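You operate a simulated robot arm through the tools that you are given. There is no shell and no other tool. Be economical: measure what you need, move in short steps, check, and stop when the job is done.

Carry out the task below with a simulated two-armed robot. There is one attempt and no reset: what you move stays moved.

TASK
Unstrap the leaning boards and put the black cover away in the drawer.
Fine: slacken the lever by the strap first, then slide the strap all the way up; the drawer under the plain rack, shut after; the yellow batten stays. Set down upright: cover.

Only the result counts: the job must be done as asked and must still hold three seconds after the hand-in. Knocking over, shifting, dropping, spilling or breaking anything else fails it. Lids that push on must go on centred and level and be pressed home; caps that screw on are set level and turned clockwise until they are tight.

THE ROBOT
Two 7-joint arms with two-finger parallel grippers on one trunk, on a base that drives. Base frame: it is fixed to the floor where the robot stands at the start and does not move with it; the origin is under the middle of the robot, x ahead of it, y to its left, z up. Units: cm, degrees, N and s.
The left shoulder is at the start at [18.3, 17.1, 108.1], the right one opposite. With the tool pointing down near the work surface each hand reaches from about 10 to 76 cm from the robot's upright axis, wherever it stands, measured 20 degrees to its own side. Places, roughly: board bench drawer [70, -100, 60]; inside of the board bench drawer [80, -100, 60]; lever by the strap [80, -20, 110]; strap [80, -10, 70]. Payload 4.4 kg a hand.
Tool frame (each hand has its own): the origin (TCP) lies between the finger pads and is the grasp point; the fingertips stand 2.3 cm ahead of it; z points along the fingers, y is the line along which they close. Largest opening 9.4 cm; finger width 3.8, thickness 1; the body of the gripper, 5.4 by 9.6 cm, starts 3.9 cm behind the TCP.
Orientation is that of the tool frame in the base frame, as a unit quaternion [x, y, z, w]. With the fingers straight down and closing along the base's y, the tool's x points along the base's -x, its y along +y and its z along -z.

THE INTERFACE
- The arms move only by the tool send_rows. It takes "left_plan", "right_plan" or both (then of equal length, played together; a hand with none holds still); each is a list of rows, each an object (a shift or turn left out is 0, a gripper value left out holds the last) with "dr": the turn, a rotation vector about the base's x, y, z in degrees, a list of three; "delta_pos": the shift along the base's x, y, z in mm, a list of three; "claw": the gripper command, from -1 (shut) to 1 (fully open), values between in proportion. In form: [{"dr": [wx, wy, wz], "delta_pos": [dx, dy, dz], "claw": claw}, ...]. A call has 1 to 8 rows; each row shifts and turns the commanded pose from where the row before left it. Rows are played at 5 a second. More than 5 cm and 8.6 degrees between two rows, or a gripper value outside its range, and nothing of the call is played. Where a pose cannot be reached the arm comes as near as it can. A force on the tool above 40 N (or 10 N above the force at the start of the call, whichever is more), or a blocked arm, ends the call early, and 0.2 s more pass. Each finger travels about 7.2 cm/s and halts on what it meets, pressing with about 29 N; the grip force reading is that of the motor and also rises with nothing between the fingers. The clock runs only during rows and for 0.2 s after the last one: add rows that do not move to give the fingers time. The reply holds the time, the measured pose of the TCP, the force on the tool along the base axes, the opening and the grip force, in the units named above and with some noise, with the torque about the TCP (base axes, N m) and any sound that the robot's microphone picked up, and new pictures: "pictures" is both (left out), scene, wrist or none (wrist: the cameras of the hands that moved).
- Cameras (640 x 400 px; columns grow to the right, rows downward): "scene" is now at [32.26, -2.3, 123.33]; the picture's right is [-0.37, -0.93, 0.00], its down [-0.23, 0.09, -0.97] and it looks along [0.90, -0.35, -0.25] (base axes); focal length 214 px, centre (320, 200). "left" rides on the left gripper at [8.6, -1.6, -7.4] in its tool frame; the picture's right is [0.18, 0.98, 0.00], its down [-0.58, 0.11, -0.81] and it looks along [-0.79, 0.15, 0.59] (tool axes); focal length 243 px, centre (320, 200). "right" rides on the right gripper at [8.6, 1.6, -7.4] in its tool frame; the picture's right is [-0.18, 0.98, 0.00], its down [-0.58, -0.11, -0.81] and it looks along [-0.79, -0.15, 0.59] (tool axes); focal length 243 px, centre (320, 200). There is no depth. A picture from a camera that has moved, and an enlarged one, comes with that camera's place and axes in the base frame and with its lens. The place of the scene camera against the robot may be out by one fixed shift of up to 2.5 cm in any direction.
- move_column(by): slides the trunk up (or, below 0, down) by that many cm; the arms and the scene camera ride with it, the base frame stays. It gives what a move gives, with no picture.
- steer(legs): drives the robot by 1 to 6 legs, each [ahead, left, turn to the left] in cm, cm and degrees, along the robot's own axes; the way and the turn of a leg run together, so that a leg with both is an arc; at most 150 cm and 180 degrees a leg. The arms and the cameras ride along, it lands a little off, and it stops where it bumps. It gives what a move gives, and a new picture of the scene camera.
- aim_head(pan, tilt): turns the head with the scene camera to pan (to the left, within 80 degrees either way) and tilt (down, from -29 to 69), counted from straight ahead of the robot. It gives what a move gives, and a new picture of the scene camera.
- close_up(camera, box): a new picture of the part [left, top, right, bottom] of that camera's present view, enlarged. It takes no simulated time.
- hand_in(): hands the job in; it is judged then, once.

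Work in short steps. Places have to be worked out from the pictures, the camera data and where the tool is seen: move nearer, look again, correct. Check each grasp and each placing, and mend what went wrong. You have 120 turns and 260 pictures in all, those below and enlarged ones among them. Open the grippers and draw the arms clear of the work before you hand the job in, unless the task says otherwise; then end with one line.

The tools are called after ">>>" as name(argument=value, ...) on one line, values as JSON. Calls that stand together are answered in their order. send_rows: Moves the arms, as the interface text tells. Its arguments: {"type":"object","properties":{"left_plan":{"type":"array","items":{"type":"object","properties":{"dr":{"type":"array","items":{"type":"number"}},"delta_pos":{"type":"array","items":{"type":"number"}},"claw":{"type":"number"}}}},"right_plan":{"type":"array","items":{"type":"object","properties":{"dr":{"type":"array","items":{"type":"number"}},"delta_pos":{"type":"array","items":{"type":"number"}},"claw":{"type":"number"}}}},"pictures":{"type":"string","enum":["both","scene","wrist","none"]}},"required":[]} The other tools are called the same way: move_column (by) slides the trunk up or down; steer (legs) drives the base; aim_head (pan, tilt) turns the head that bears the scene camera; close_up (camera, box) takes an enlarged picture of a part of a camera's view; hand_in () hands the job in.

At the start:

```text
t: 0.0
left_tool_pos: [54.54, 9.09, 131.85]
left_orientation: [0.0, 1.0, 0.0, 0.0]
left_ft_force: [0.1, -0.2, 0.0]
left_wrist_torque: [0.03, 0.0, -0.02]
left_grip_width: 9.4
left_finger_force: 0.1
right_tool_pos: [38.83, -36.86, 127.7]
right_orientation: [0.0, 1.0, 0.0, 0.0]
right_ft_force: [-0.2, -0.4, -0.5]
right_wrist_torque: [0.0, -0.03, -0.03]
right_grip_width: 9.41
right_finger_force: 0.1
trunk travel left (down, up): [-10.0, 28.8]
robot x, y, heading: [-0.18, -0.09, 0.2]
head pan, tilt: [-21.4, 14.6]
```

scene: 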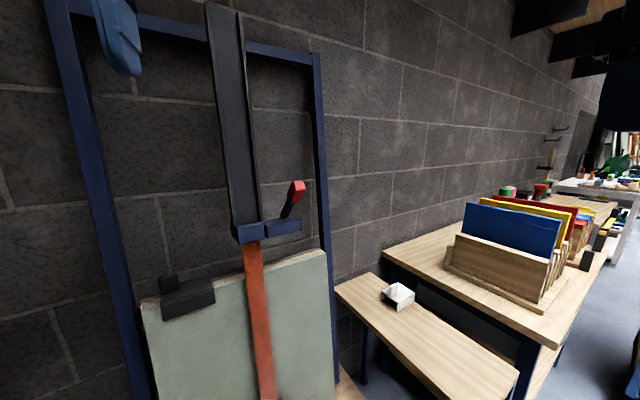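
right: 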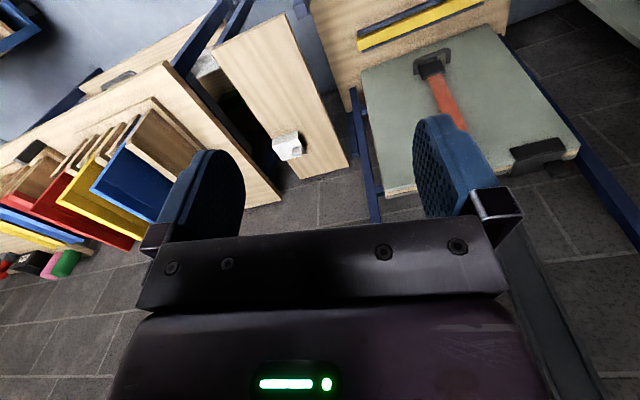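
left: 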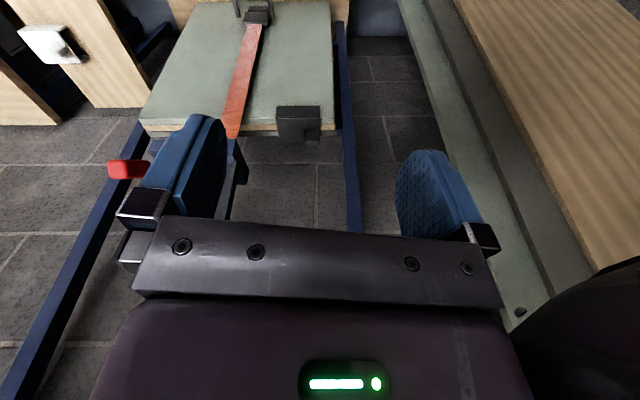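

I see the strapped boards with a red lever, and a black piece on the boards' top edge. I'll look closer at these and aim the head lower.

>>> close_up(camera="scene", box=[120, 150, 360, 400])

>>> aim_head(pan=-10, tilt=50)

>>> aim_head(pan=-60, tilt=35)

```text
1.60 times, centred on (240, 275) of scene
camera zoom: at [32.26, -2.3, 123.33], right [-0.37, -0.93, 0.0], down [-0.23, 0.09, -0.97], along [0.9, -0.35, -0.25], focal length 343 px, centre (448, 80)
```

zoom: 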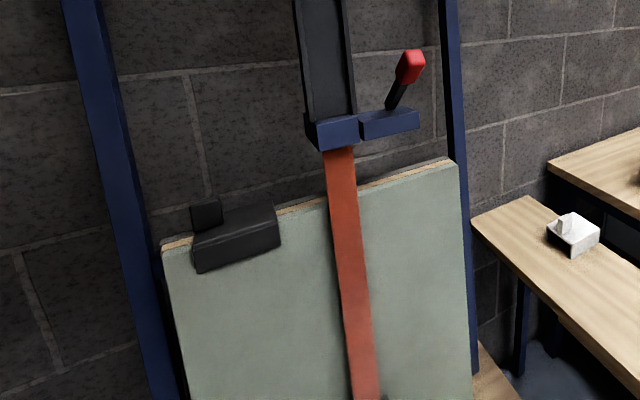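

```text
t: 1.0
left_tool_pos: [54.65, 9.13, 132.02]
left_orientation: [0.0, 1.0, 0.0, -0.001]
left_ft_force: [-0.4, 0.1, -0.3]
left_wrist_torque: [0.01, -0.01, 0.02]
left_grip_width: 9.39
left_finger_force: 0.1
right_tool_pos: [38.92, -36.9, 127.73]
right_orientation: [0.0, 1.0, 0.0, 0.0]
right_ft_force: [1.0, 0.0, -0.2]
right_wrist_torque: [0.04, 0.0, 0.0]
right_grip_width: 9.42
right_finger_force: 0.0
trunk travel left (down, up): [-10.0, 28.8]
robot x, y, heading: [0.38, -0.03, 0.2]
head pan, tilt: [-10.0, 50.0]
camera scene: at [31.15, -0.23, 117.9], right [-0.17, -0.98, 0.0], down [-0.75, 0.13, -0.64], along [0.63, -0.11, -0.77], focal length 214 px, centre (320, 200)
```

scene: 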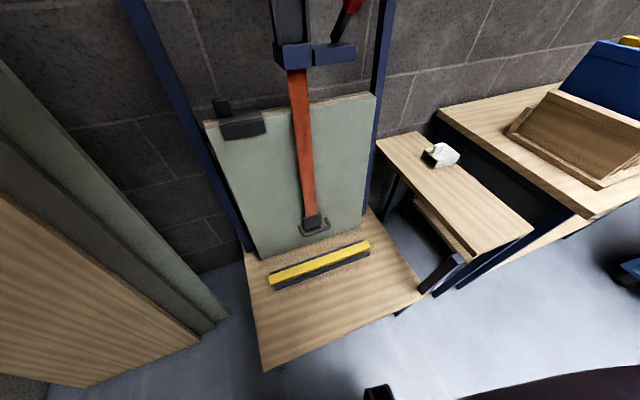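

```text
t: 2.2
left_tool_pos: [54.69, 9.12, 132.05]
left_orientation: [0.0, 1.0, 0.0, 0.0]
left_ft_force: [0.2, 0.0, 0.7]
left_wrist_torque: [0.05, 0.03, 0.02]
left_grip_width: 9.39
left_finger_force: 0.1
right_tool_pos: [38.9, -36.83, 127.71]
right_orientation: [0.0, 1.0, 0.0, 0.0]
right_ft_force: [0.6, 0.4, -0.1]
right_wrist_torque: [-0.01, 0.0, -0.02]
right_grip_width: 9.39
right_finger_force: 0.0
trunk travel left (down, up): [-10.0, 28.8]
robot x, y, heading: [0.1, 0.15, -0.1]
head pan, tilt: [-60.0, 35.0]
camera scene: at [27.98, -6.51, 120.06], right [-0.87, -0.5, 0.0], down [-0.29, 0.5, -0.82], along [0.41, -0.71, -0.57], focal length 214 px, centre (320, 200)
```

scene: 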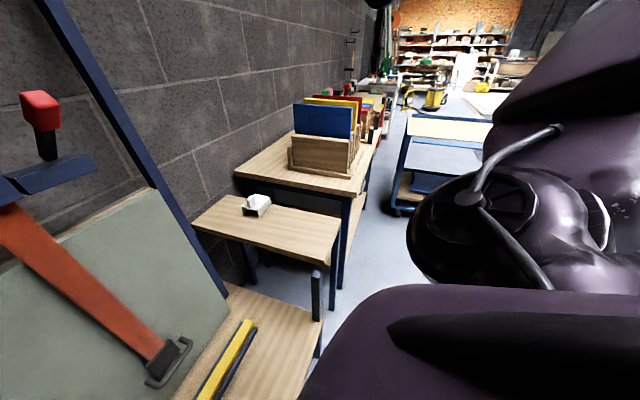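

Next I take closer views of the lever, the strap end handle and the cover.

>>> aim_head(pan=-15, tilt=20)

>>> close_up(camera="scene", box=[220, 120, 380, 220])

>>> close_up(camera="left", box=[100, 0, 360, 200])

>>> close_up(camera="right", box=[0, 0, 340, 250])

```text
t: 3.3
left_tool_pos: [54.45, 9.05, 131.98]
left_orientation: [-0.001, 1.0, 0.001, -0.001]
left_ft_force: [-0.3, 0.6, 0.7]
left_wrist_torque: [-0.02, -0.01, 0.0]
left_grip_width: 9.38
left_finger_force: 0.0
right_tool_pos: [38.82, -36.87, 127.7]
right_orientation: [0.0, 1.0, 0.0, 0.0]
right_ft_force: [-0.4, 0.1, 0.2]
right_wrist_torque: [0.0, -0.01, 0.04]
right_grip_width: 9.41
right_finger_force: 0.1
trunk travel left (down, up): [-10.0, 28.8]
robot x, y, heading: [-0.32, -0.21, 0.1]
head pan, tilt: [-15.0, 20.0]
camera scene: at [32.56, -1.31, 122.45], right [-0.26, -0.97, 0.0], down [-0.33, 0.09, -0.94], along [0.91, -0.24, -0.34], focal length 214 px, centre (320, 200)
```

scene: 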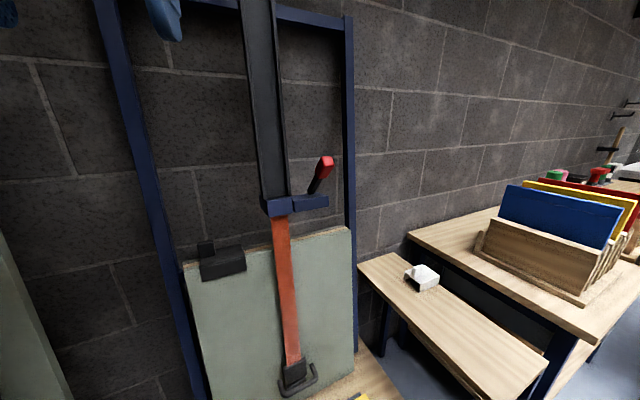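

```text
4.00 times, centred on (300, 170) of scene
camera zoom: at [32.56, -1.31, 122.45], right [-0.26, -0.97, 0.0], down [-0.33, 0.09, -0.94], along [0.91, -0.24, -0.34], focal length 858 px, centre (400, 320)
```

zoom: 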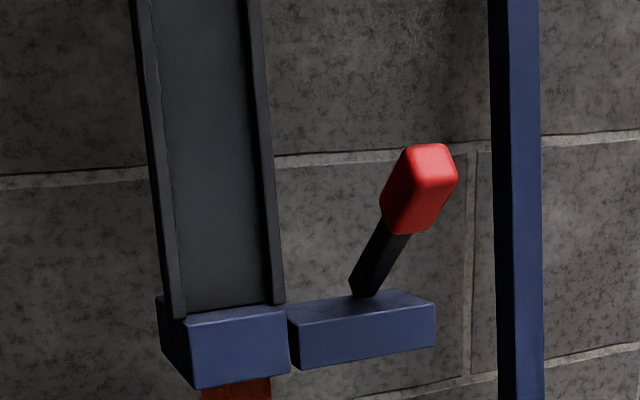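

```text
2.00 times, centred on (230, 100) of left
camera zoom: at [45.81, 7.2, 139.39], right [-0.18, 0.98, 0.0], down [0.58, 0.11, 0.81], along [0.79, 0.15, -0.59], focal length 485 px, centre (500, 400)
```

zoom: 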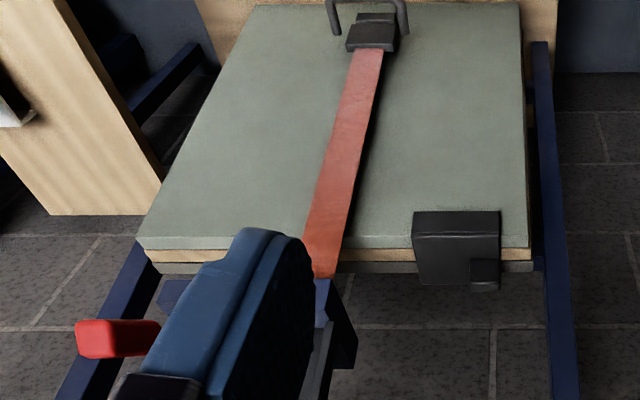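

```text
1.60 times, centred on (170, 125) of right
camera zoom: at [30.05, -35.23, 135.12], right [0.18, 0.98, 0.0], down [0.58, -0.11, 0.81], along [0.79, -0.15, -0.59], focal length 388 px, centre (560, 320)
```

zoom: 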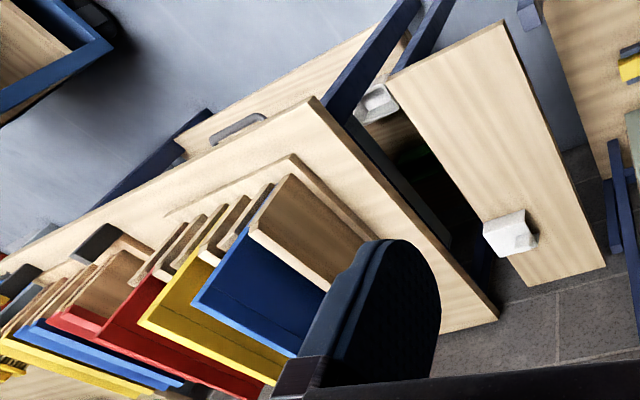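

Knob is around [78,-17,114]. I'll move the left hand aside and the right hand across so that its camera sees the lever.

>>> send_rows(left_plan=[{"delta_pos": [-40, 20, 0]}, {"delta_pos": [-40, 20, 0]}, {"delta_pos": [-40, 20, 0]}, {"delta_pos": [0, 0, 0]}], right_plan=[{"delta_pos": [30, 35, 0]}, {"delta_pos": [30, 35, 0]}, {"delta_pos": [30, 35, 0]}, {"delta_pos": [0, 0, 0]}], pictures="both")

```text
t: 4.3
left_tool_pos: [42.49, 14.88, 132.03]
left_orientation: [0.0, 1.0, 0.0, -0.001]
left_ft_force: [-0.7, -0.2, 0.1]
left_wrist_torque: [0.02, -0.01, 0.01]
left_grip_width: 9.38
left_finger_force: 0.1
right_tool_pos: [47.85, -26.46, 127.59]
right_orientation: [0.001, 1.0, 0.001, 0.0]
right_ft_force: [-1.2, 0.4, -1.1]
right_wrist_torque: [0.05, -0.01, 0.04]
right_grip_width: 9.39
right_finger_force: 0.1
trunk travel left (down, up): [-10.0, 28.8]
robot x, y, heading: [-0.28, -0.24, 0.1]
head pan, tilt: [-15.0, 20.0]
camera scene: at [32.58, -1.45, 122.44], right [-0.26, -0.97, 0.0], down [-0.33, 0.09, -0.94], along [0.91, -0.24, -0.34], focal length 214 px, centre (320, 200)
camera right: at [39.01, -24.9, 134.99], right [0.18, 0.98, 0.0], down [0.58, -0.11, 0.81], along [0.79, -0.15, -0.59], focal length 243 px, centre (320, 200)
camera left: at [33.78, 12.99, 139.36], right [-0.18, 0.98, 0.0], down [0.58, 0.11, 0.81], along [0.79, 0.15, -0.59], focal length 243 px, centre (320, 200)
```

scene: 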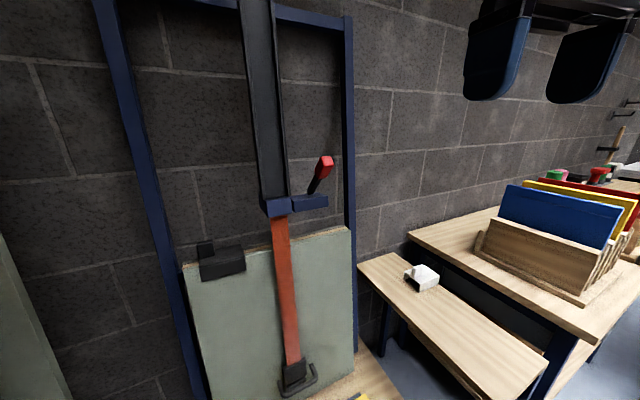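
right: 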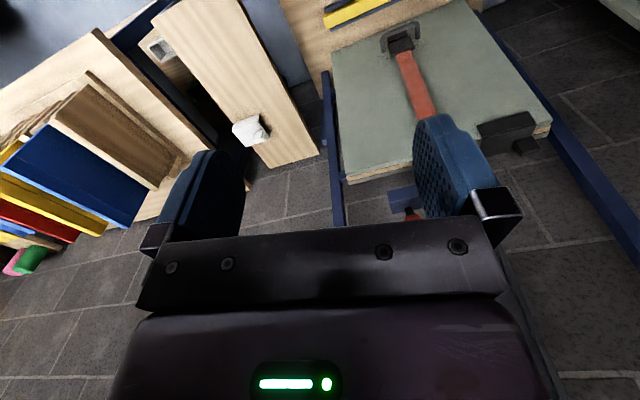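
left: 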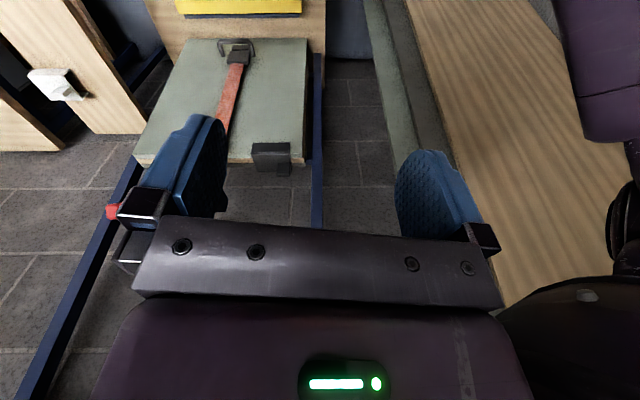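

Lever is hidden by a finger; shift the right hand 10 cm left to see it between the fingers.

>>> send_rows(right_plan=[{"delta_pos": [0, 45, 0]}, {"delta_pos": [0, 45, 0]}, {"delta_pos": [0, 0, 0]}], pictures="none")

>>> close_up(camera="right", box=[200, 60, 480, 235])

```text
t: 5.1
left_tool_pos: [42.47, 15.04, 132.09]
left_orientation: [-0.001, 1.0, 0.0, 0.0]
left_ft_force: [-0.3, -0.2, -0.5]
left_wrist_torque: [-0.03, -0.03, 0.04]
left_grip_width: 9.41
left_finger_force: 0.0
right_tool_pos: [47.69, -17.17, 127.67]
right_orientation: [0.0, 1.0, 0.002, 0.001]
right_ft_force: [-0.4, -0.3, -0.1]
right_wrist_torque: [0.01, 0.0, -0.01]
right_grip_width: 9.4
right_finger_force: 0.0
trunk travel left (down, up): [-10.0, 28.8]
robot x, y, heading: [-0.04, 0.06, 0.0]
head pan, tilt: [-15.0, 20.0]
```

```text
2.29 times, centred on (340, 148) of right
camera zoom: at [38.92, -15.73, 135.17], right [0.18, 0.98, 0.0], down [0.58, -0.11, 0.81], along [0.79, -0.15, -0.59], focal length 555 px, centre (274, 320)
```

zoom: 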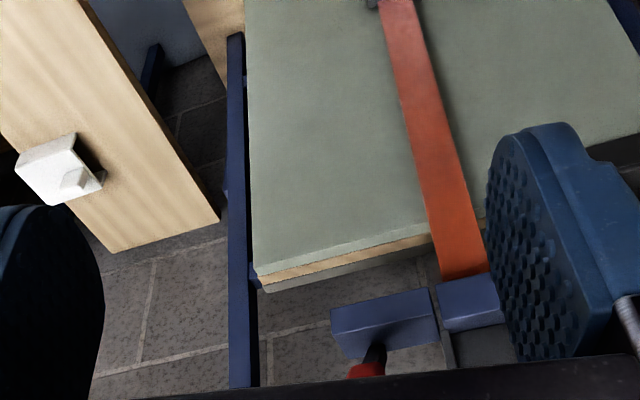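

I want a second angle on the lever: yaw the left hand to the right by ~40° and lift the right hand.

>>> send_rows(left_plan=[{"dr": [0, 0, -8], "delta_pos": [0, 15, -20]}, {"dr": [0, 0, -8], "delta_pos": [0, 15, -20]}, {"dr": [0, 0, -8], "delta_pos": [0, 15, -20]}, {"dr": [0, 0, -8], "delta_pos": [0, 15, -20]}, {"dr": [0, 0, -8], "delta_pos": [0, 15, 0]}, {}], right_plan=[{"delta_pos": [0, 0, 40]}, {"delta_pos": [0, 0, 40]}, {"delta_pos": [0, 0, 40]}, {"delta_pos": [0, 0, 20]}, {"delta_pos": [0, 0, 0]}, {}], pictures="wrist")

```text
t: 6.5
left_tool_pos: [42.53, 22.55, 123.99]
left_orientation: [0.342, 0.94, 0.0, 0.0]
left_ft_force: [0.1, 0.1, -0.7]
left_wrist_torque: [0.02, 0.02, 0.01]
left_grip_width: 9.42
left_finger_force: 0.2
right_tool_pos: [47.23, -18.11, 139.69]
right_orientation: [0.0, 1.0, 0.002, 0.001]
right_ft_force: [0.6, 0.7, -0.6]
right_wrist_torque: [0.01, 0.0, 0.0]
right_grip_width: 9.39
right_finger_force: 0.1
right hand out of reach, approached as far as the arm can: row 3, 4
trunk travel left (down, up): [-10.0, 28.8]
robot x, y, heading: [-0.21, 0.06, 0.1]
head pan, tilt: [-15.0, 20.0]
camera right: at [38.52, -16.59, 147.12], right [0.18, 0.98, 0.0], down [0.58, -0.11, 0.81], along [0.79, -0.15, -0.59], focal length 243 px, centre (320, 200)
camera left: at [34.8, 26.61, 131.39], right [0.49, 0.87, 0.0], down [0.52, -0.29, 0.81], along [0.7, -0.4, -0.59], focal length 243 px, centre (320, 200)
```

right: 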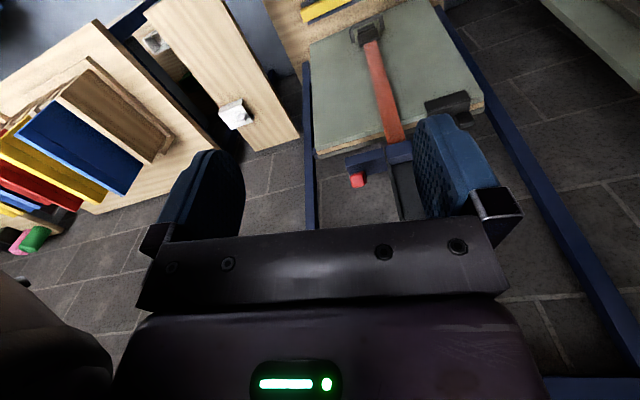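
left: 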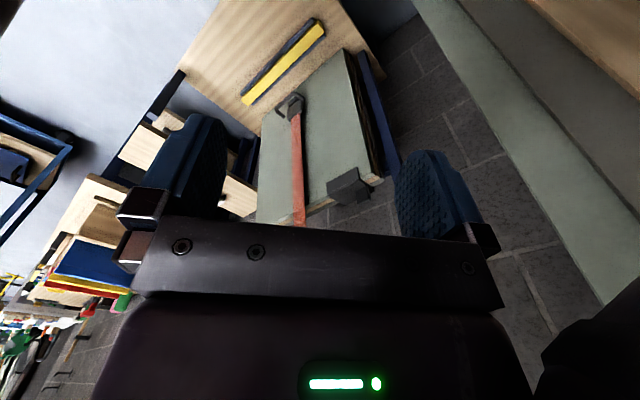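

>>> close_up(camera="right", box=[290, 100, 450, 220])

>>> close_up(camera="left", box=[20, 80, 260, 230])

```text
3.33 times, centred on (370, 160) of right
camera zoom: at [38.52, -16.59, 147.12], right [0.18, 0.98, 0.0], down [0.58, -0.11, 0.81], along [0.79, -0.15, -0.59], focal length 809 px, centre (153, 333)
```

zoom: 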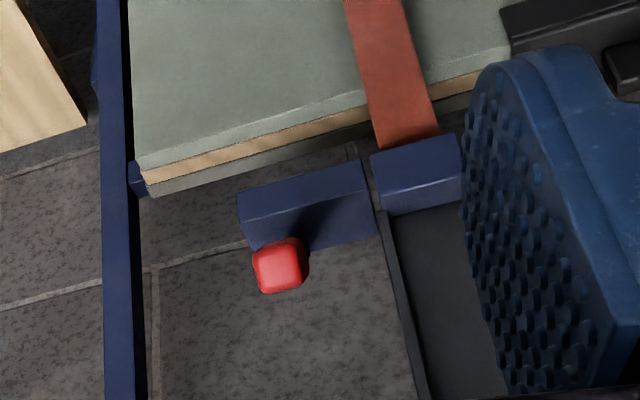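

```text
2.67 times, centred on (140, 155) of left
camera zoom: at [34.8, 26.61, 131.39], right [0.49, 0.87, 0.0], down [0.52, -0.29, 0.81], along [0.7, -0.4, -0.59], focal length 647 px, centre (800, 320)
```

zoom: 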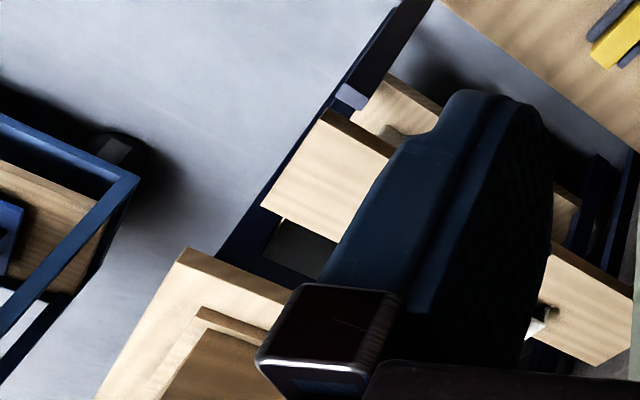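

Estimated: block [80,-13.4,106.5], knob centre ≈[76.5,-16.5,113.5], lever leaning out toward me. I'll tilt the right hand forward ~36° to look horizontally at it; this is also a good grasp approach.

>>> send_rows(right_plan=[{"delta_pos": [5, 2, -50]}, {"dr": [0, -7.2, 0], "delta_pos": [5, 2, -45]}, {"dr": [0, -7.2, 0], "delta_pos": [5, 2, -45]}, {"dr": [0, -7.2, 0], "delta_pos": [5, 2, -45]}, {"dr": [0, -7.2, 0], "delta_pos": [5, 2, -32]}, {"dr": [0, -7.2, 0], "delta_pos": [5, 2, 0]}, {}], pictures="wrist")

>>> close_up(camera="right", box=[230, 50, 450, 230])

```text
refused: row 1 steps farther than a row can; nothing moved
```

```text
2.22 times, centred on (340, 140) of right
camera zoom: at [38.52, -16.59, 147.12], right [0.18, 0.98, 0.0], down [0.58, -0.11, 0.81], along [0.79, -0.15, -0.59], focal length 539 px, centre (276, 333)
```

zoom: 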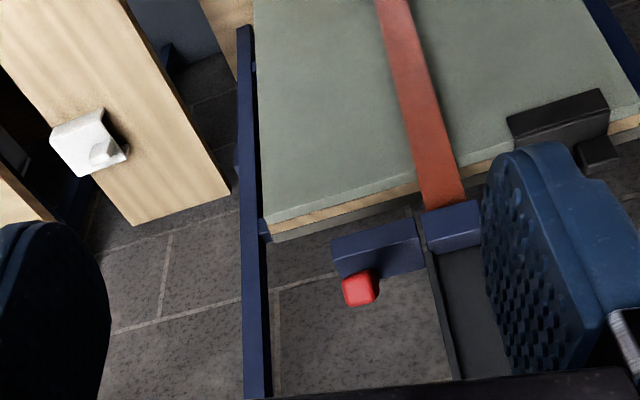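

The first row was a hair over 5 cm; resend with smaller steps.

>>> send_rows(right_plan=[{"delta_pos": [5, 2, -45]}, {"dr": [0, -7.2, 0], "delta_pos": [5, 2, -45]}, {"dr": [0, -7.2, 0], "delta_pos": [5, 2, -45]}, {"dr": [0, -7.2, 0], "delta_pos": [5, 2, -45]}, {"dr": [0, -7.2, 0], "delta_pos": [5, 2, -40]}, {"dr": [0, -7.2, 0], "delta_pos": [5, 2, 0]}, {}], pictures="none")

>>> close_up(camera="right", box=[200, 50, 440, 230])

```text
t: 8.1
left_tool_pos: [42.62, 22.49, 124.01]
left_orientation: [0.342, 0.94, 0.0, 0.0]
left_ft_force: [-0.1, -0.8, 0.3]
left_wrist_torque: [0.0, 0.02, -0.03]
left_grip_width: 9.41
left_finger_force: 0.0
right_tool_pos: [50.41, -16.91, 117.78]
right_orientation: [0.0, 0.951, 0.0, 0.31]
right_ft_force: [0.5, -0.2, -0.1]
right_wrist_torque: [0.02, 0.01, 0.01]
right_grip_width: 9.41
right_finger_force: 0.0
trunk travel left (down, up): [-10.0, 28.8]
robot x, y, heading: [-0.03, 0.38, 0.0]
head pan, tilt: [-15.0, 20.0]
```

```text
2.22 times, centred on (320, 140) of right
camera zoom: at [38.83, -15.27, 118.55], right [0.15, 0.98, 0.11], down [0.0, -0.11, 0.99], along [0.99, -0.15, -0.01], focal length 539 px, centre (320, 333)
```

zoom: 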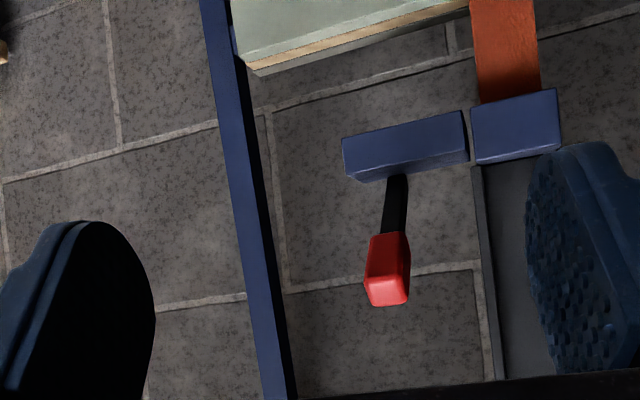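

Clear view: lever stands from the block and leans toward me, knob ≈[77,-15.9,114.2], base ≈[80.5,-14.4,107]. I go to a pre-grasp 8 cm back along the tool axis with the gripper part open.

>>> send_rows(right_plan=[{"delta_pos": [44, 2, 6], "claw": 0.35}, {"delta_pos": [44, 2, 6]}, {"delta_pos": [44, 2, 6]}, {"delta_pos": [44, 2, 6]}, {"delta_pos": [43, 2, 5]}, {}], pictures="wrist")

>>> close_up(camera="scene", box=[200, 60, 440, 240])

```text
t: 9.5
left_tool_pos: [42.42, 22.56, 124.2]
left_orientation: [0.342, 0.94, 0.0, 0.002]
left_ft_force: [-0.8, -0.6, 0.4]
left_wrist_torque: [0.0, -0.02, -0.03]
left_grip_width: 9.4
left_finger_force: 0.1
right_tool_pos: [72.05, -15.82, 120.78]
right_orientation: [0.0, 0.95, 0.0, 0.311]
right_ft_force: [-0.2, 0.5, -0.6]
right_wrist_torque: [0.02, -0.01, 0.0]
right_grip_width: 6.36
right_finger_force: 0.0
trunk travel left (down, up): [-10.0, 28.8]
robot x, y, heading: [0.07, -0.18, -0.1]
head pan, tilt: [-15.0, 20.0]
camera right: at [60.54, -14.23, 121.64], right [0.15, 0.98, 0.11], down [-0.01, -0.11, 0.99], along [0.99, -0.15, -0.01], focal length 243 px, centre (320, 200)
```

right: 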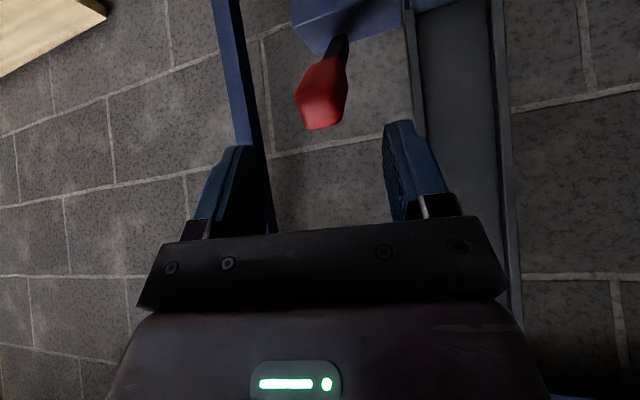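

```text
2.22 times, centred on (320, 150) of scene
camera zoom: at [32.43, -1.3, 122.52], right [-0.26, -0.97, 0.0], down [-0.33, 0.09, -0.94], along [0.91, -0.24, -0.34], focal length 477 px, centre (320, 311)
```

zoom: 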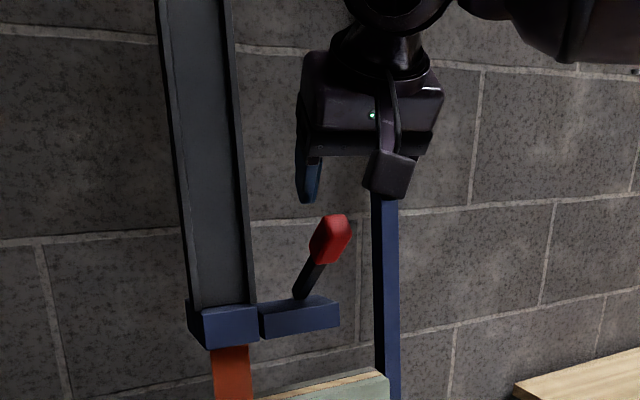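

Knob confirmed at [77,-15.8,114.3]; advance along the tool axis and close on it.

>>> send_rows(right_plan=[{"delta_pos": [17, 0, -22]}, {"delta_pos": [17, 0, -22]}, {"delta_pos": [15, 0, -20]}, {}, {"claw": -1}, {}, {}], pictures="both")

```text
t: 11.1
left_tool_pos: [42.51, 23.19, 123.97]
left_orientation: [0.341, 0.94, -0.002, 0.0]
left_ft_force: [0.3, -0.8, 0.9]
left_wrist_torque: [-0.01, -0.01, 0.02]
left_grip_width: 9.39
left_finger_force: 0.1
right_tool_pos: [75.72, -15.9, 116.31]
right_orientation: [-0.005, 0.951, 0.001, 0.31]
right_ft_force: [3.8, 38.1, -1.6]
right_wrist_torque: [0.49, -0.21, 2.01]
right_grip_width: 3.37
right_finger_force: 45.2
right hand out of reach, approached as far as the arm can: row 2, 3
trunk travel left (down, up): [-10.0, 28.8]
robot x, y, heading: [-0.24, -0.08, 0.3]
head pan, tilt: [-15.0, 20.0]
camera scene: at [32.61, -0.78, 122.44], right [-0.26, -0.97, 0.0], down [-0.33, 0.08, -0.94], along [0.91, -0.24, -0.34], focal length 214 px, centre (320, 200)
camera right: at [64.29, -14.38, 117.13], right [0.14, 0.98, 0.11], down [0.0, -0.11, 0.99], along [0.99, -0.14, -0.01], focal length 243 px, centre (320, 200)
```

scene: 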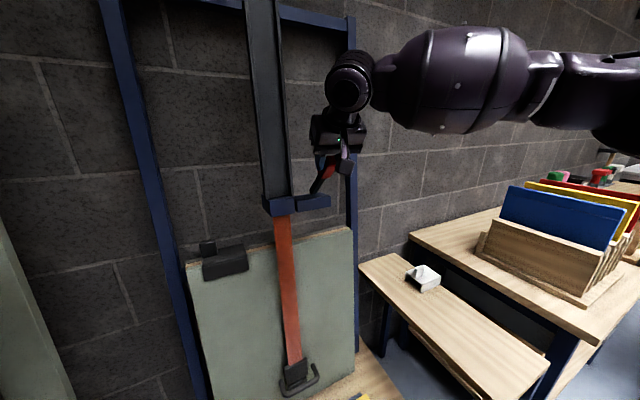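
right: 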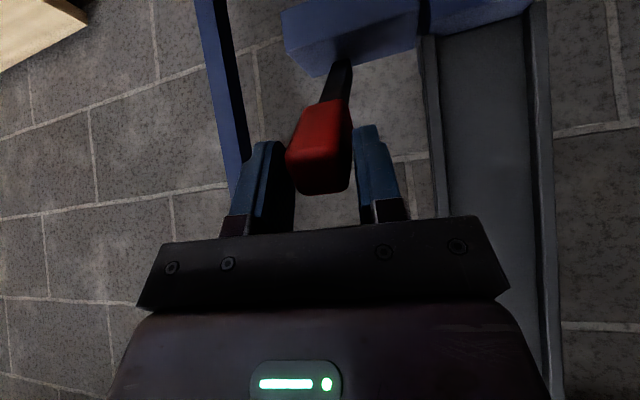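

Grip is on the knob (3.4 cm) but with a 38 N sideways load; I shift slightly +y to see whether it relieves.

>>> send_rows(right_plan=[{"delta_pos": [-8, 4, 8]}, {}], pictures="none")

```text
t: 11.7
left_tool_pos: [42.87, 22.96, 123.85]
left_orientation: [0.342, 0.94, -0.002, -0.002]
left_ft_force: [-0.1, -0.5, -0.2]
left_wrist_torque: [-0.01, -0.02, -0.01]
left_grip_width: 9.41
left_finger_force: 0.1
right_tool_pos: [75.32, -15.99, 116.56]
right_orientation: [-0.003, 0.952, 0.0, 0.307]
right_ft_force: [17.9, 34.5, -15.8]
right_wrist_torque: [0.22, -0.04, 1.58]
right_grip_width: 3.35
right_finger_force: 45.1
trunk travel left (down, up): [-10.0, 28.8]
robot x, y, heading: [-0.33, 0.43, 0.2]
head pan, tilt: [-15.0, 20.0]
```

>>> send_rows(right_plan=[{"delta_pos": [4, 8, -4]}, {}], pictures="none")

```text
t: 12.3
left_tool_pos: [42.65, 22.9, 123.92]
left_orientation: [0.342, 0.94, -0.002, 0.0]
left_ft_force: [0.9, 0.7, 1.1]
left_wrist_torque: [0.0, 0.02, 0.01]
left_grip_width: 9.38
left_finger_force: 0.1
right_tool_pos: [75.44, -15.76, 116.59]
right_orientation: [-0.003, 0.951, -0.002, 0.308]
right_ft_force: [-7.6, 29.8, -13.7]
right_wrist_torque: [0.06, 1.23, 1.75]
right_grip_width: 3.31
right_finger_force: 44.2
right hand out of reach, approached as far as the arm can: row 1
trunk travel left (down, up): [-10.0, 28.8]
robot x, y, heading: [-0.13, 0.31, -0.2]
head pan, tilt: [-15.0, 20.0]
```

Try swinging the lever toward me about the y axis by 8° and read the response.

>>> send_rows(right_plan=[{"dr": [0, -4, 0], "delta_pos": [-5, 0, -3]}, {"dr": [0, -4, 0], "delta_pos": [-5, 0, -3]}, {}], pictures="wrist")

```text
t: 13.1
left_tool_pos: [42.57, 22.91, 124.05]
left_orientation: [0.342, 0.94, -0.001, 0.001]
left_ft_force: [0.2, 0.0, 0.4]
left_wrist_torque: [0.0, -0.01, 0.0]
left_grip_width: 9.4
left_finger_force: 0.1
right_tool_pos: [74.66, -16.06, 116.53]
right_orientation: [-0.001, 0.925, 0.002, 0.38]
right_ft_force: [25.2, 27.3, 16.2]
right_wrist_torque: [0.06, -0.7, 1.42]
right_grip_width: 3.26
right_finger_force: 44.7
trunk travel left (down, up): [-10.0, 28.8]
robot x, y, heading: [0.28, 0.36, -0.2]
head pan, tilt: [-15.0, 20.0]
camera right: at [63.14, -14.35, 115.67], right [0.13, 0.98, 0.13], down [-0.15, -0.11, 0.98], along [0.98, -0.15, 0.13], focal length 243 px, centre (320, 200)
```

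right: 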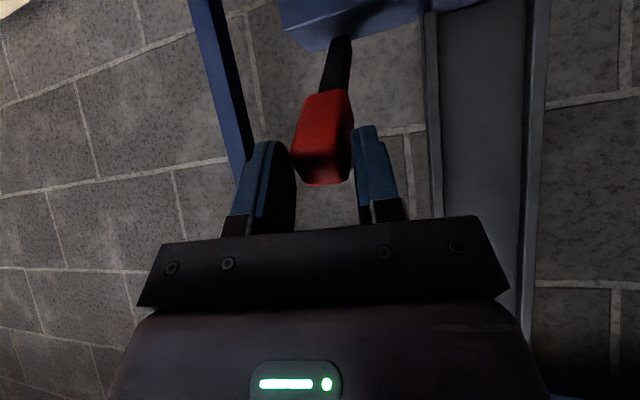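

The lever resists that pull and the hand is at its reach limit, so the load is unclear. I release, back off, and check for any change in the lever.

>>> send_rows(right_plan=[{"claw": 0.5}, {}, {"delta_pos": [-25, 0, 25]}, {"delta_pos": [-28, 0, 28]}, {}], pictures="wrist")

>>> aim_head(pan=0, tilt=69)

```text
t: 14.3
left_tool_pos: [42.65, 22.54, 123.86]
left_orientation: [0.341, 0.94, 0.0, -0.002]
left_ft_force: [1.2, -0.2, -0.6]
left_wrist_torque: [0.0, 0.02, -0.02]
left_grip_width: 9.39
left_finger_force: 0.0
right_tool_pos: [69.29, -16.45, 121.31]
right_orientation: [0.001, 0.928, 0.0, 0.373]
right_ft_force: [0.5, -0.5, -0.3]
right_wrist_torque: [-0.01, 0.01, 0.01]
right_grip_width: 7.06
right_finger_force: 0.2
trunk travel left (down, up): [-10.0, 28.8]
robot x, y, heading: [0.14, -0.18, -0.1]
head pan, tilt: [-15.0, 20.0]
camera right: at [57.78, -14.81, 120.62], right [0.13, 0.98, 0.13], down [-0.14, -0.11, 0.98], along [0.98, -0.15, 0.12], focal length 243 px, centre (320, 200)
```

right: 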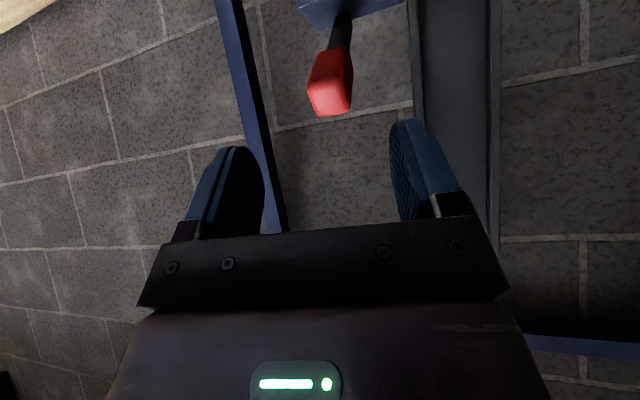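

```text
t: 15.5
left_tool_pos: [42.4, 22.61, 123.94]
left_orientation: [0.341, 0.94, 0.0, 0.001]
left_ft_force: [0.8, 0.5, 0.4]
left_wrist_torque: [0.02, -0.01, 0.01]
left_grip_width: 9.41
left_finger_force: 0.1
right_tool_pos: [69.34, -16.31, 121.45]
right_orientation: [-0.001, 0.927, 0.0, 0.375]
right_ft_force: [0.2, 0.7, 0.2]
right_wrist_torque: [-0.02, -0.03, 0.03]
right_grip_width: 7.03
right_finger_force: 0.0
trunk travel left (down, up): [-10.0, 28.8]
robot x, y, heading: [0.35, 0.26, 0.1]
head pan, tilt: [0.0, 68.8]
camera scene: at [29.16, 1.11, 115.7], right [0.0, -1.0, 0.0], down [-0.93, 0.0, -0.36], along [0.36, 0.0, -0.93], focal length 214 px, centre (320, 200)
```

scene: 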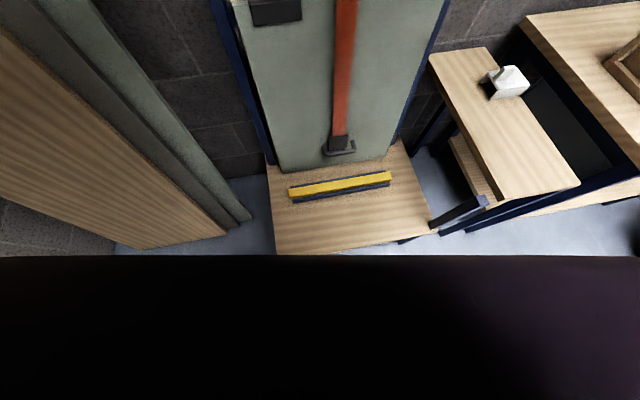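

Lever unchanged. I'll zoom on the lever joint to see how it is hinged, and raise the trunk 10 cm for more reach.

>>> close_up(camera="right", box=[270, 0, 430, 120])

>>> move_column(by=10)

>>> aim_head(pan=-18, tilt=25)

>>> close_up(camera="scene", box=[240, 100, 400, 240])

```text
3.33 times, centred on (350, 60) of right
camera zoom: at [57.67, -14.77, 120.76], right [0.13, 0.98, 0.13], down [-0.14, -0.11, 0.98], along [0.98, -0.15, 0.12], focal length 809 px, centre (220, 667)
```

zoom: 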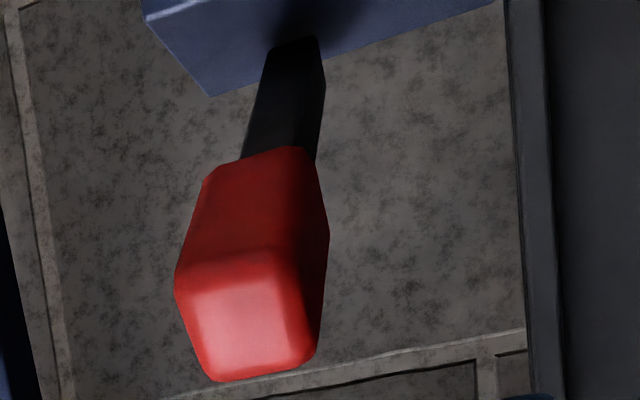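

```text
t: 16.8
left_tool_pos: [42.9, 22.52, 133.75]
left_orientation: [0.343, 0.939, 0.0, -0.002]
left_ft_force: [0.4, -0.2, 1.1]
left_wrist_torque: [0.01, 0.07, 0.01]
left_grip_width: 9.39
left_finger_force: 0.0
right_tool_pos: [64.18, -16.36, 138.23]
right_orientation: [0.0, 0.902, 0.001, 0.432]
right_ft_force: [0.8, 0.6, -0.9]
right_wrist_torque: [-0.01, 0.0, 0.0]
right_grip_width: 7.05
right_finger_force: 0.0
trunk travel left (down, up): [-20.0, 18.8]
robot x, y, heading: [0.05, 0.2, 0.1]
head pan, tilt: [0.0, 68.8]
```

```text
t: 17.9
left_tool_pos: [42.53, 22.53, 134.05]
left_orientation: [0.342, 0.94, 0.0, 0.0]
left_ft_force: [0.5, -1.1, -0.1]
left_wrist_torque: [0.01, 0.02, -0.03]
left_grip_width: 9.41
left_finger_force: 0.0
right_tool_pos: [63.98, -16.49, 138.48]
right_orientation: [0.0, 0.901, 0.0, 0.433]
right_ft_force: [-0.4, -0.8, 0.6]
right_wrist_torque: [-0.02, -0.02, 0.03]
right_grip_width: 7.05
right_finger_force: 0.1
trunk travel left (down, up): [-20.0, 18.8]
robot x, y, heading: [0.21, -0.17, -0.0]
head pan, tilt: [-18.0, 25.0]
camera scene: at [22.32, -1.73, 133.45], right [-0.31, -0.95, 0.0], down [-0.4, 0.13, -0.91], along [0.86, -0.28, -0.42], focal length 214 px, centre (320, 200)
```

scene: 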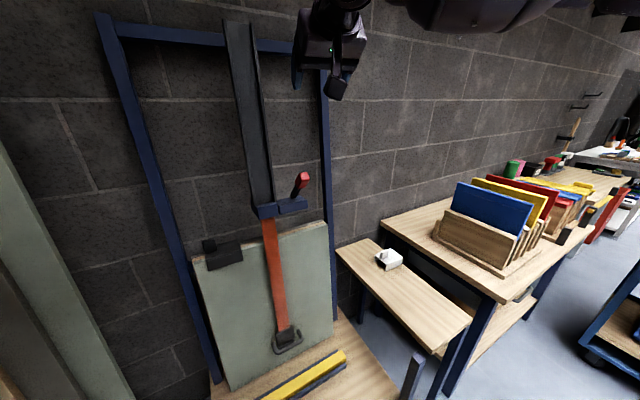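

```text
2.86 times, centred on (320, 170) of scene
camera zoom: at [22.32, -1.73, 133.45], right [-0.31, -0.95, 0.0], down [-0.4, 0.13, -0.91], along [0.86, -0.28, -0.42], focal length 613 px, centre (320, 286)
```

zoom: 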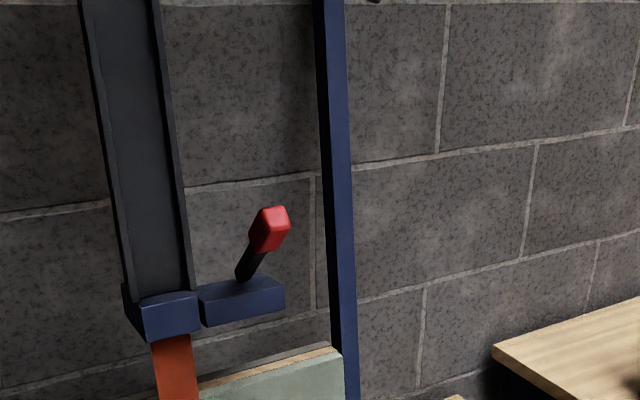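

Raising the trunk also leans it back (shoulder 10 cm back), so I go back down, and a bit lower, which brings the shoulders forward.

>>> move_column(by=-10)

>>> move_column(by=-4)

```text
t: 19.2
left_tool_pos: [42.25, 22.57, 124.27]
left_orientation: [0.341, 0.94, 0.0, 0.002]
left_ft_force: [-0.2, 0.0, 0.3]
left_wrist_torque: [0.01, -0.01, 0.0]
left_grip_width: 9.38
left_finger_force: 0.0
right_tool_pos: [63.55, -16.37, 128.89]
right_orientation: [0.0, 0.9, 0.0, 0.436]
right_ft_force: [-0.6, 0.2, 0.2]
right_wrist_torque: [0.0, 0.0, -0.01]
right_grip_width: 7.06
right_finger_force: 0.1
trunk travel left (down, up): [-10.0, 28.8]
robot x, y, heading: [0.14, -0.03, -0.2]
head pan, tilt: [-18.0, 25.0]
```

```text
t: 20.1
left_tool_pos: [42.19, 22.59, 120.28]
left_orientation: [0.342, 0.94, 0.001, 0.003]
left_ft_force: [-0.2, 0.2, 0.4]
left_wrist_torque: [0.03, -0.04, 0.03]
left_grip_width: 9.39
left_finger_force: 0.1
right_tool_pos: [63.56, -16.26, 124.75]
right_orientation: [0.0, 0.9, 0.0, 0.436]
right_ft_force: [-0.5, -0.4, -0.7]
right_wrist_torque: [-0.01, -0.01, 0.04]
right_grip_width: 7.04
right_finger_force: 0.1
trunk travel left (down, up): [-6.0, 32.8]
robot x, y, heading: [0.02, 0.1, 0.1]
head pan, tilt: [-18.0, 25.0]
```

Now rotate the tool to ~70° (nearly horizontal) and come to a pre-grasp in front of the knob.

>>> send_rows(right_plan=[{"dr": [0, -6, 0], "delta_pos": [8, 1, -25]}, {"dr": [0, -6, 0], "delta_pos": [16, 1, -25]}, {"dr": [0, -6, 0], "delta_pos": [16, 1, -25]}, {"delta_pos": [9, 1, 0]}, {}], pictures="wrist")

```text
t: 21.3
left_tool_pos: [42.59, 22.49, 119.97]
left_orientation: [0.342, 0.94, 0.0, -0.001]
left_ft_force: [-0.2, -0.2, 0.2]
left_wrist_torque: [-0.04, 0.03, 0.0]
left_grip_width: 9.41
left_finger_force: 0.1
right_tool_pos: [68.91, -15.92, 116.84]
right_orientation: [0.0, 0.822, 0.0, 0.57]
right_ft_force: [0.3, 0.0, -0.7]
right_wrist_torque: [0.0, -0.02, 0.0]
right_grip_width: 7.05
right_finger_force: 0.0
trunk travel left (down, up): [-6.0, 32.8]
robot x, y, heading: [0.38, -0.19, 0.1]
head pan, tilt: [-18.0, 25.0]
camera right: at [58.73, -14.41, 111.47], right [0.06, 0.98, 0.17], down [-0.55, -0.11, 0.83], along [0.83, -0.15, 0.53], focal length 243 px, centre (320, 200)
```

right: 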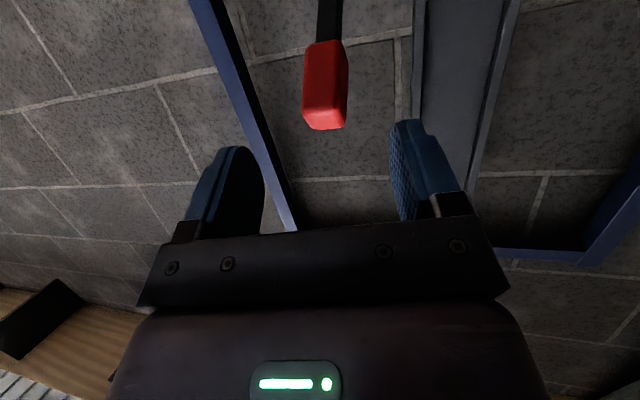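

Centred on the knob; advance to it and close.

>>> send_rows(right_plan=[{"delta_pos": [30, 1, -10]}, {"delta_pos": [30, 0, -10]}, {"delta_pos": [19, 0, -8]}, {"claw": -1}, {}, {}], pictures="wrist")

```text
t: 22.7
left_tool_pos: [42.58, 22.72, 120.07]
left_orientation: [0.341, 0.94, 0.0, -0.001]
left_ft_force: [-1.3, -0.2, 0.1]
left_wrist_torque: [-0.01, 0.05, 0.01]
left_grip_width: 9.41
left_finger_force: 0.1
right_tool_pos: [76.76, -15.76, 114.07]
right_orientation: [-0.001, 0.822, 0.001, 0.569]
right_ft_force: [0.7, 3.1, -2.7]
right_wrist_torque: [0.47, 0.08, 2.33]
right_grip_width: 3.57
right_finger_force: 45.7
trunk travel left (down, up): [-6.0, 32.8]
robot x, y, heading: [-0.05, -0.09, -0.1]
head pan, tilt: [-18.0, 25.0]
camera right: at [66.59, -14.17, 108.63], right [0.06, 0.98, 0.17], down [-0.55, -0.11, 0.83], along [0.83, -0.15, 0.53], focal length 243 px, centre (320, 200)
```

right: 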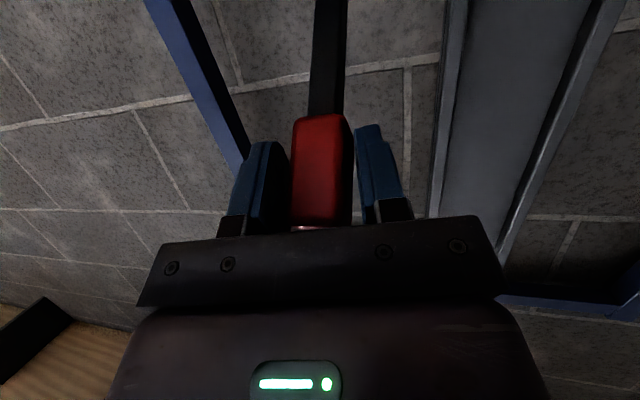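

Solid grasp, small force but 2.3 N·m about z, meaning the knob's faces are yawed from my fingers. I yaw +10° to align and see.

>>> send_rows(right_plan=[{"dr": [0, 0, 5]}, {"dr": [0, 0, 5]}, {}], pictures="none")

```text
t: 23.5
left_tool_pos: [42.48, 22.63, 120.0]
left_orientation: [0.342, 0.94, -0.001, 0.0]
left_ft_force: [0.2, -0.6, 0.1]
left_wrist_torque: [0.01, 0.01, -0.01]
left_grip_width: 9.39
left_finger_force: 0.1
right_tool_pos: [76.78, -15.81, 114.13]
right_orientation: [-0.073, 0.819, 0.05, 0.567]
right_ft_force: [0.3, 5.6, -0.7]
right_wrist_torque: [-0.05, -0.11, 1.58]
right_grip_width: 2.81
right_finger_force: 45.0
trunk travel left (down, up): [-6.0, 32.8]
robot x, y, heading: [0.04, -0.08, 0.3]
head pan, tilt: [-18.0, 25.0]
```

>>> send_rows(right_plan=[{"dr": [0, 0, 5]}, {"dr": [0, 0, 5]}, {}], pictures="wrist")

```text
t: 24.3
left_tool_pos: [42.4, 22.76, 120.04]
left_orientation: [0.342, 0.94, 0.0, 0.001]
left_ft_force: [-0.3, -0.3, -0.8]
left_wrist_torque: [0.01, 0.02, 0.01]
left_grip_width: 9.36
left_finger_force: 0.0
right_tool_pos: [76.63, -15.79, 114.09]
right_orientation: [-0.144, 0.81, 0.1, 0.56]
right_ft_force: [-6.2, 7.4, -2.5]
right_wrist_torque: [-0.51, 0.4, -2.19]
right_grip_width: 3.39
right_finger_force: 45.0
trunk travel left (down, up): [-6.0, 32.8]
robot x, y, heading: [0.07, -0.23, 0.1]
head pan, tilt: [-18.0, 25.0]
camera right: at [66.54, -17.78, 108.71], right [-0.27, 0.95, 0.17], down [-0.48, -0.29, 0.83], along [0.83, 0.15, 0.53], focal length 243 px, centre (320, 200)
```

right: 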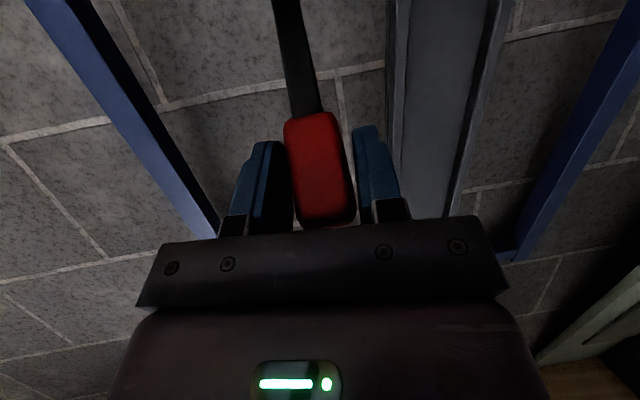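

The knob's faces are yawed about +13°. I return 6° and then probe sideways (+y) for the free direction.

>>> send_rows(right_plan=[{"dr": [0, 0, -6]}, {}, {"delta_pos": [0, 6, 0]}, {"delta_pos": [0, 6, 0]}, {}], pictures="none")

```text
t: 25.5
left_tool_pos: [42.35, 22.1, 120.11]
left_orientation: [0.343, 0.939, -0.001, 0.001]
left_ft_force: [0.2, 0.2, 0.6]
left_wrist_torque: [0.03, -0.02, 0.02]
left_grip_width: 9.41
left_finger_force: 0.1
right_tool_pos: [76.75, -15.77, 114.36]
right_orientation: [-0.089, 0.816, 0.065, 0.567]
right_ft_force: [-10.5, -8.9, 4.3]
right_wrist_torque: [-0.29, 0.45, -2.33]
right_grip_width: 2.88
right_finger_force: 44.9
trunk travel left (down, up): [-6.0, 32.8]
robot x, y, heading: [-0.08, 0.02, -0.2]
head pan, tilt: [-18.0, 25.0]
stopped in row 5 (right hand): the force on the tool passed its limit at 41 N (the readings are from after the stop); the commanded pose is now the measured one
```

Sideways is stiff. Probe swinging it back/up (+x).

>>> send_rows(right_plan=[{"dr": [0, 3, 0], "delta_pos": [4, 0, 2]}, {"dr": [0, 3, 0], "delta_pos": [4, 0, 2]}, {"dr": [0, 3, 0], "delta_pos": [4, 0, 2]}, {}], pictures="none")

```text
t: 26.5
left_tool_pos: [42.33, 22.08, 120.15]
left_orientation: [0.343, 0.939, 0.002, 0.001]
left_ft_force: [0.9, -0.8, -0.2]
left_wrist_torque: [0.02, 0.02, -0.02]
left_grip_width: 9.41
left_finger_force: 0.0
right_tool_pos: [78.0, -15.61, 115.19]
right_orientation: [-0.087, 0.857, 0.073, 0.503]
right_ft_force: [-2.3, -18.1, 24.0]
right_wrist_torque: [-1.95, -1.5, -0.87]
right_grip_width: 2.98
right_finger_force: 44.9
trunk travel left (down, up): [-6.0, 32.8]
robot x, y, heading: [0.07, 0.13, -0.2]
head pan, tilt: [-18.0, 25.0]
```

>>> send_rows(right_plan=[{"dr": [0, 3, 0], "delta_pos": [4, 0, 1]}, {"dr": [0, 3, 0], "delta_pos": [4, 0, 1]}, {}], pictures="both")

>>> close_up(camera="scene", box=[240, 100, 400, 240])

```text
t: 27.3
left_tool_pos: [42.18, 22.28, 120.07]
left_orientation: [0.343, 0.939, 0.002, 0.002]
left_ft_force: [-0.4, 0.1, -0.2]
left_wrist_torque: [-0.01, -0.03, -0.01]
left_grip_width: 9.4
left_finger_force: 0.0
right_tool_pos: [78.53, -15.42, 115.44]
right_orientation: [-0.084, 0.882, 0.078, 0.457]
right_ft_force: [-8.9, -16.6, 29.7]
right_wrist_torque: [-2.36, -1.17, -0.46]
right_grip_width: 3.07
right_finger_force: 45.0
trunk travel left (down, up): [-6.0, 32.8]
robot x, y, heading: [-0.34, 0.2, -0.4]
head pan, tilt: [-18.0, 25.0]
camera scene: at [35.62, -2.0, 116.72], right [-0.31, -0.95, 0.0], down [-0.4, 0.13, -0.91], along [0.86, -0.28, -0.42], focal length 214 px, centre (320, 200)
camera right: at [67.21, -16.17, 112.73], right [-0.11, 0.97, 0.21], down [-0.29, -0.23, 0.93], along [0.95, 0.04, 0.3], focal length 243 px, centre (320, 200)
```

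scene: 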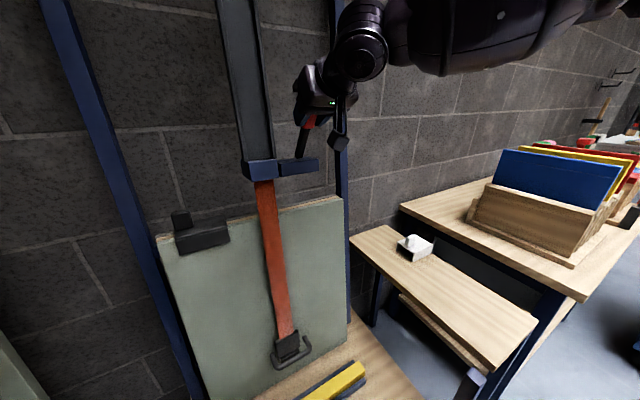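
right: 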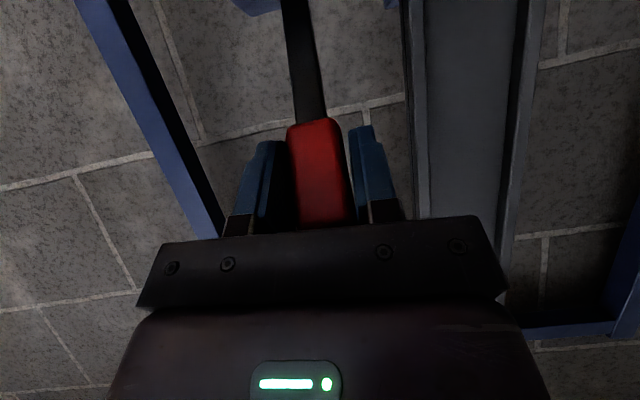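

```text
2.86 times, centred on (320, 170) of scene
camera zoom: at [35.62, -2.0, 116.72], right [-0.31, -0.95, 0.0], down [-0.4, 0.13, -0.91], along [0.86, -0.28, -0.42], focal length 613 px, centre (320, 286)
```

zoom: 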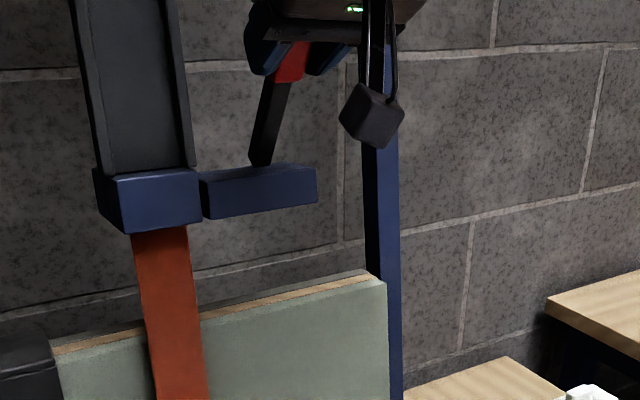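

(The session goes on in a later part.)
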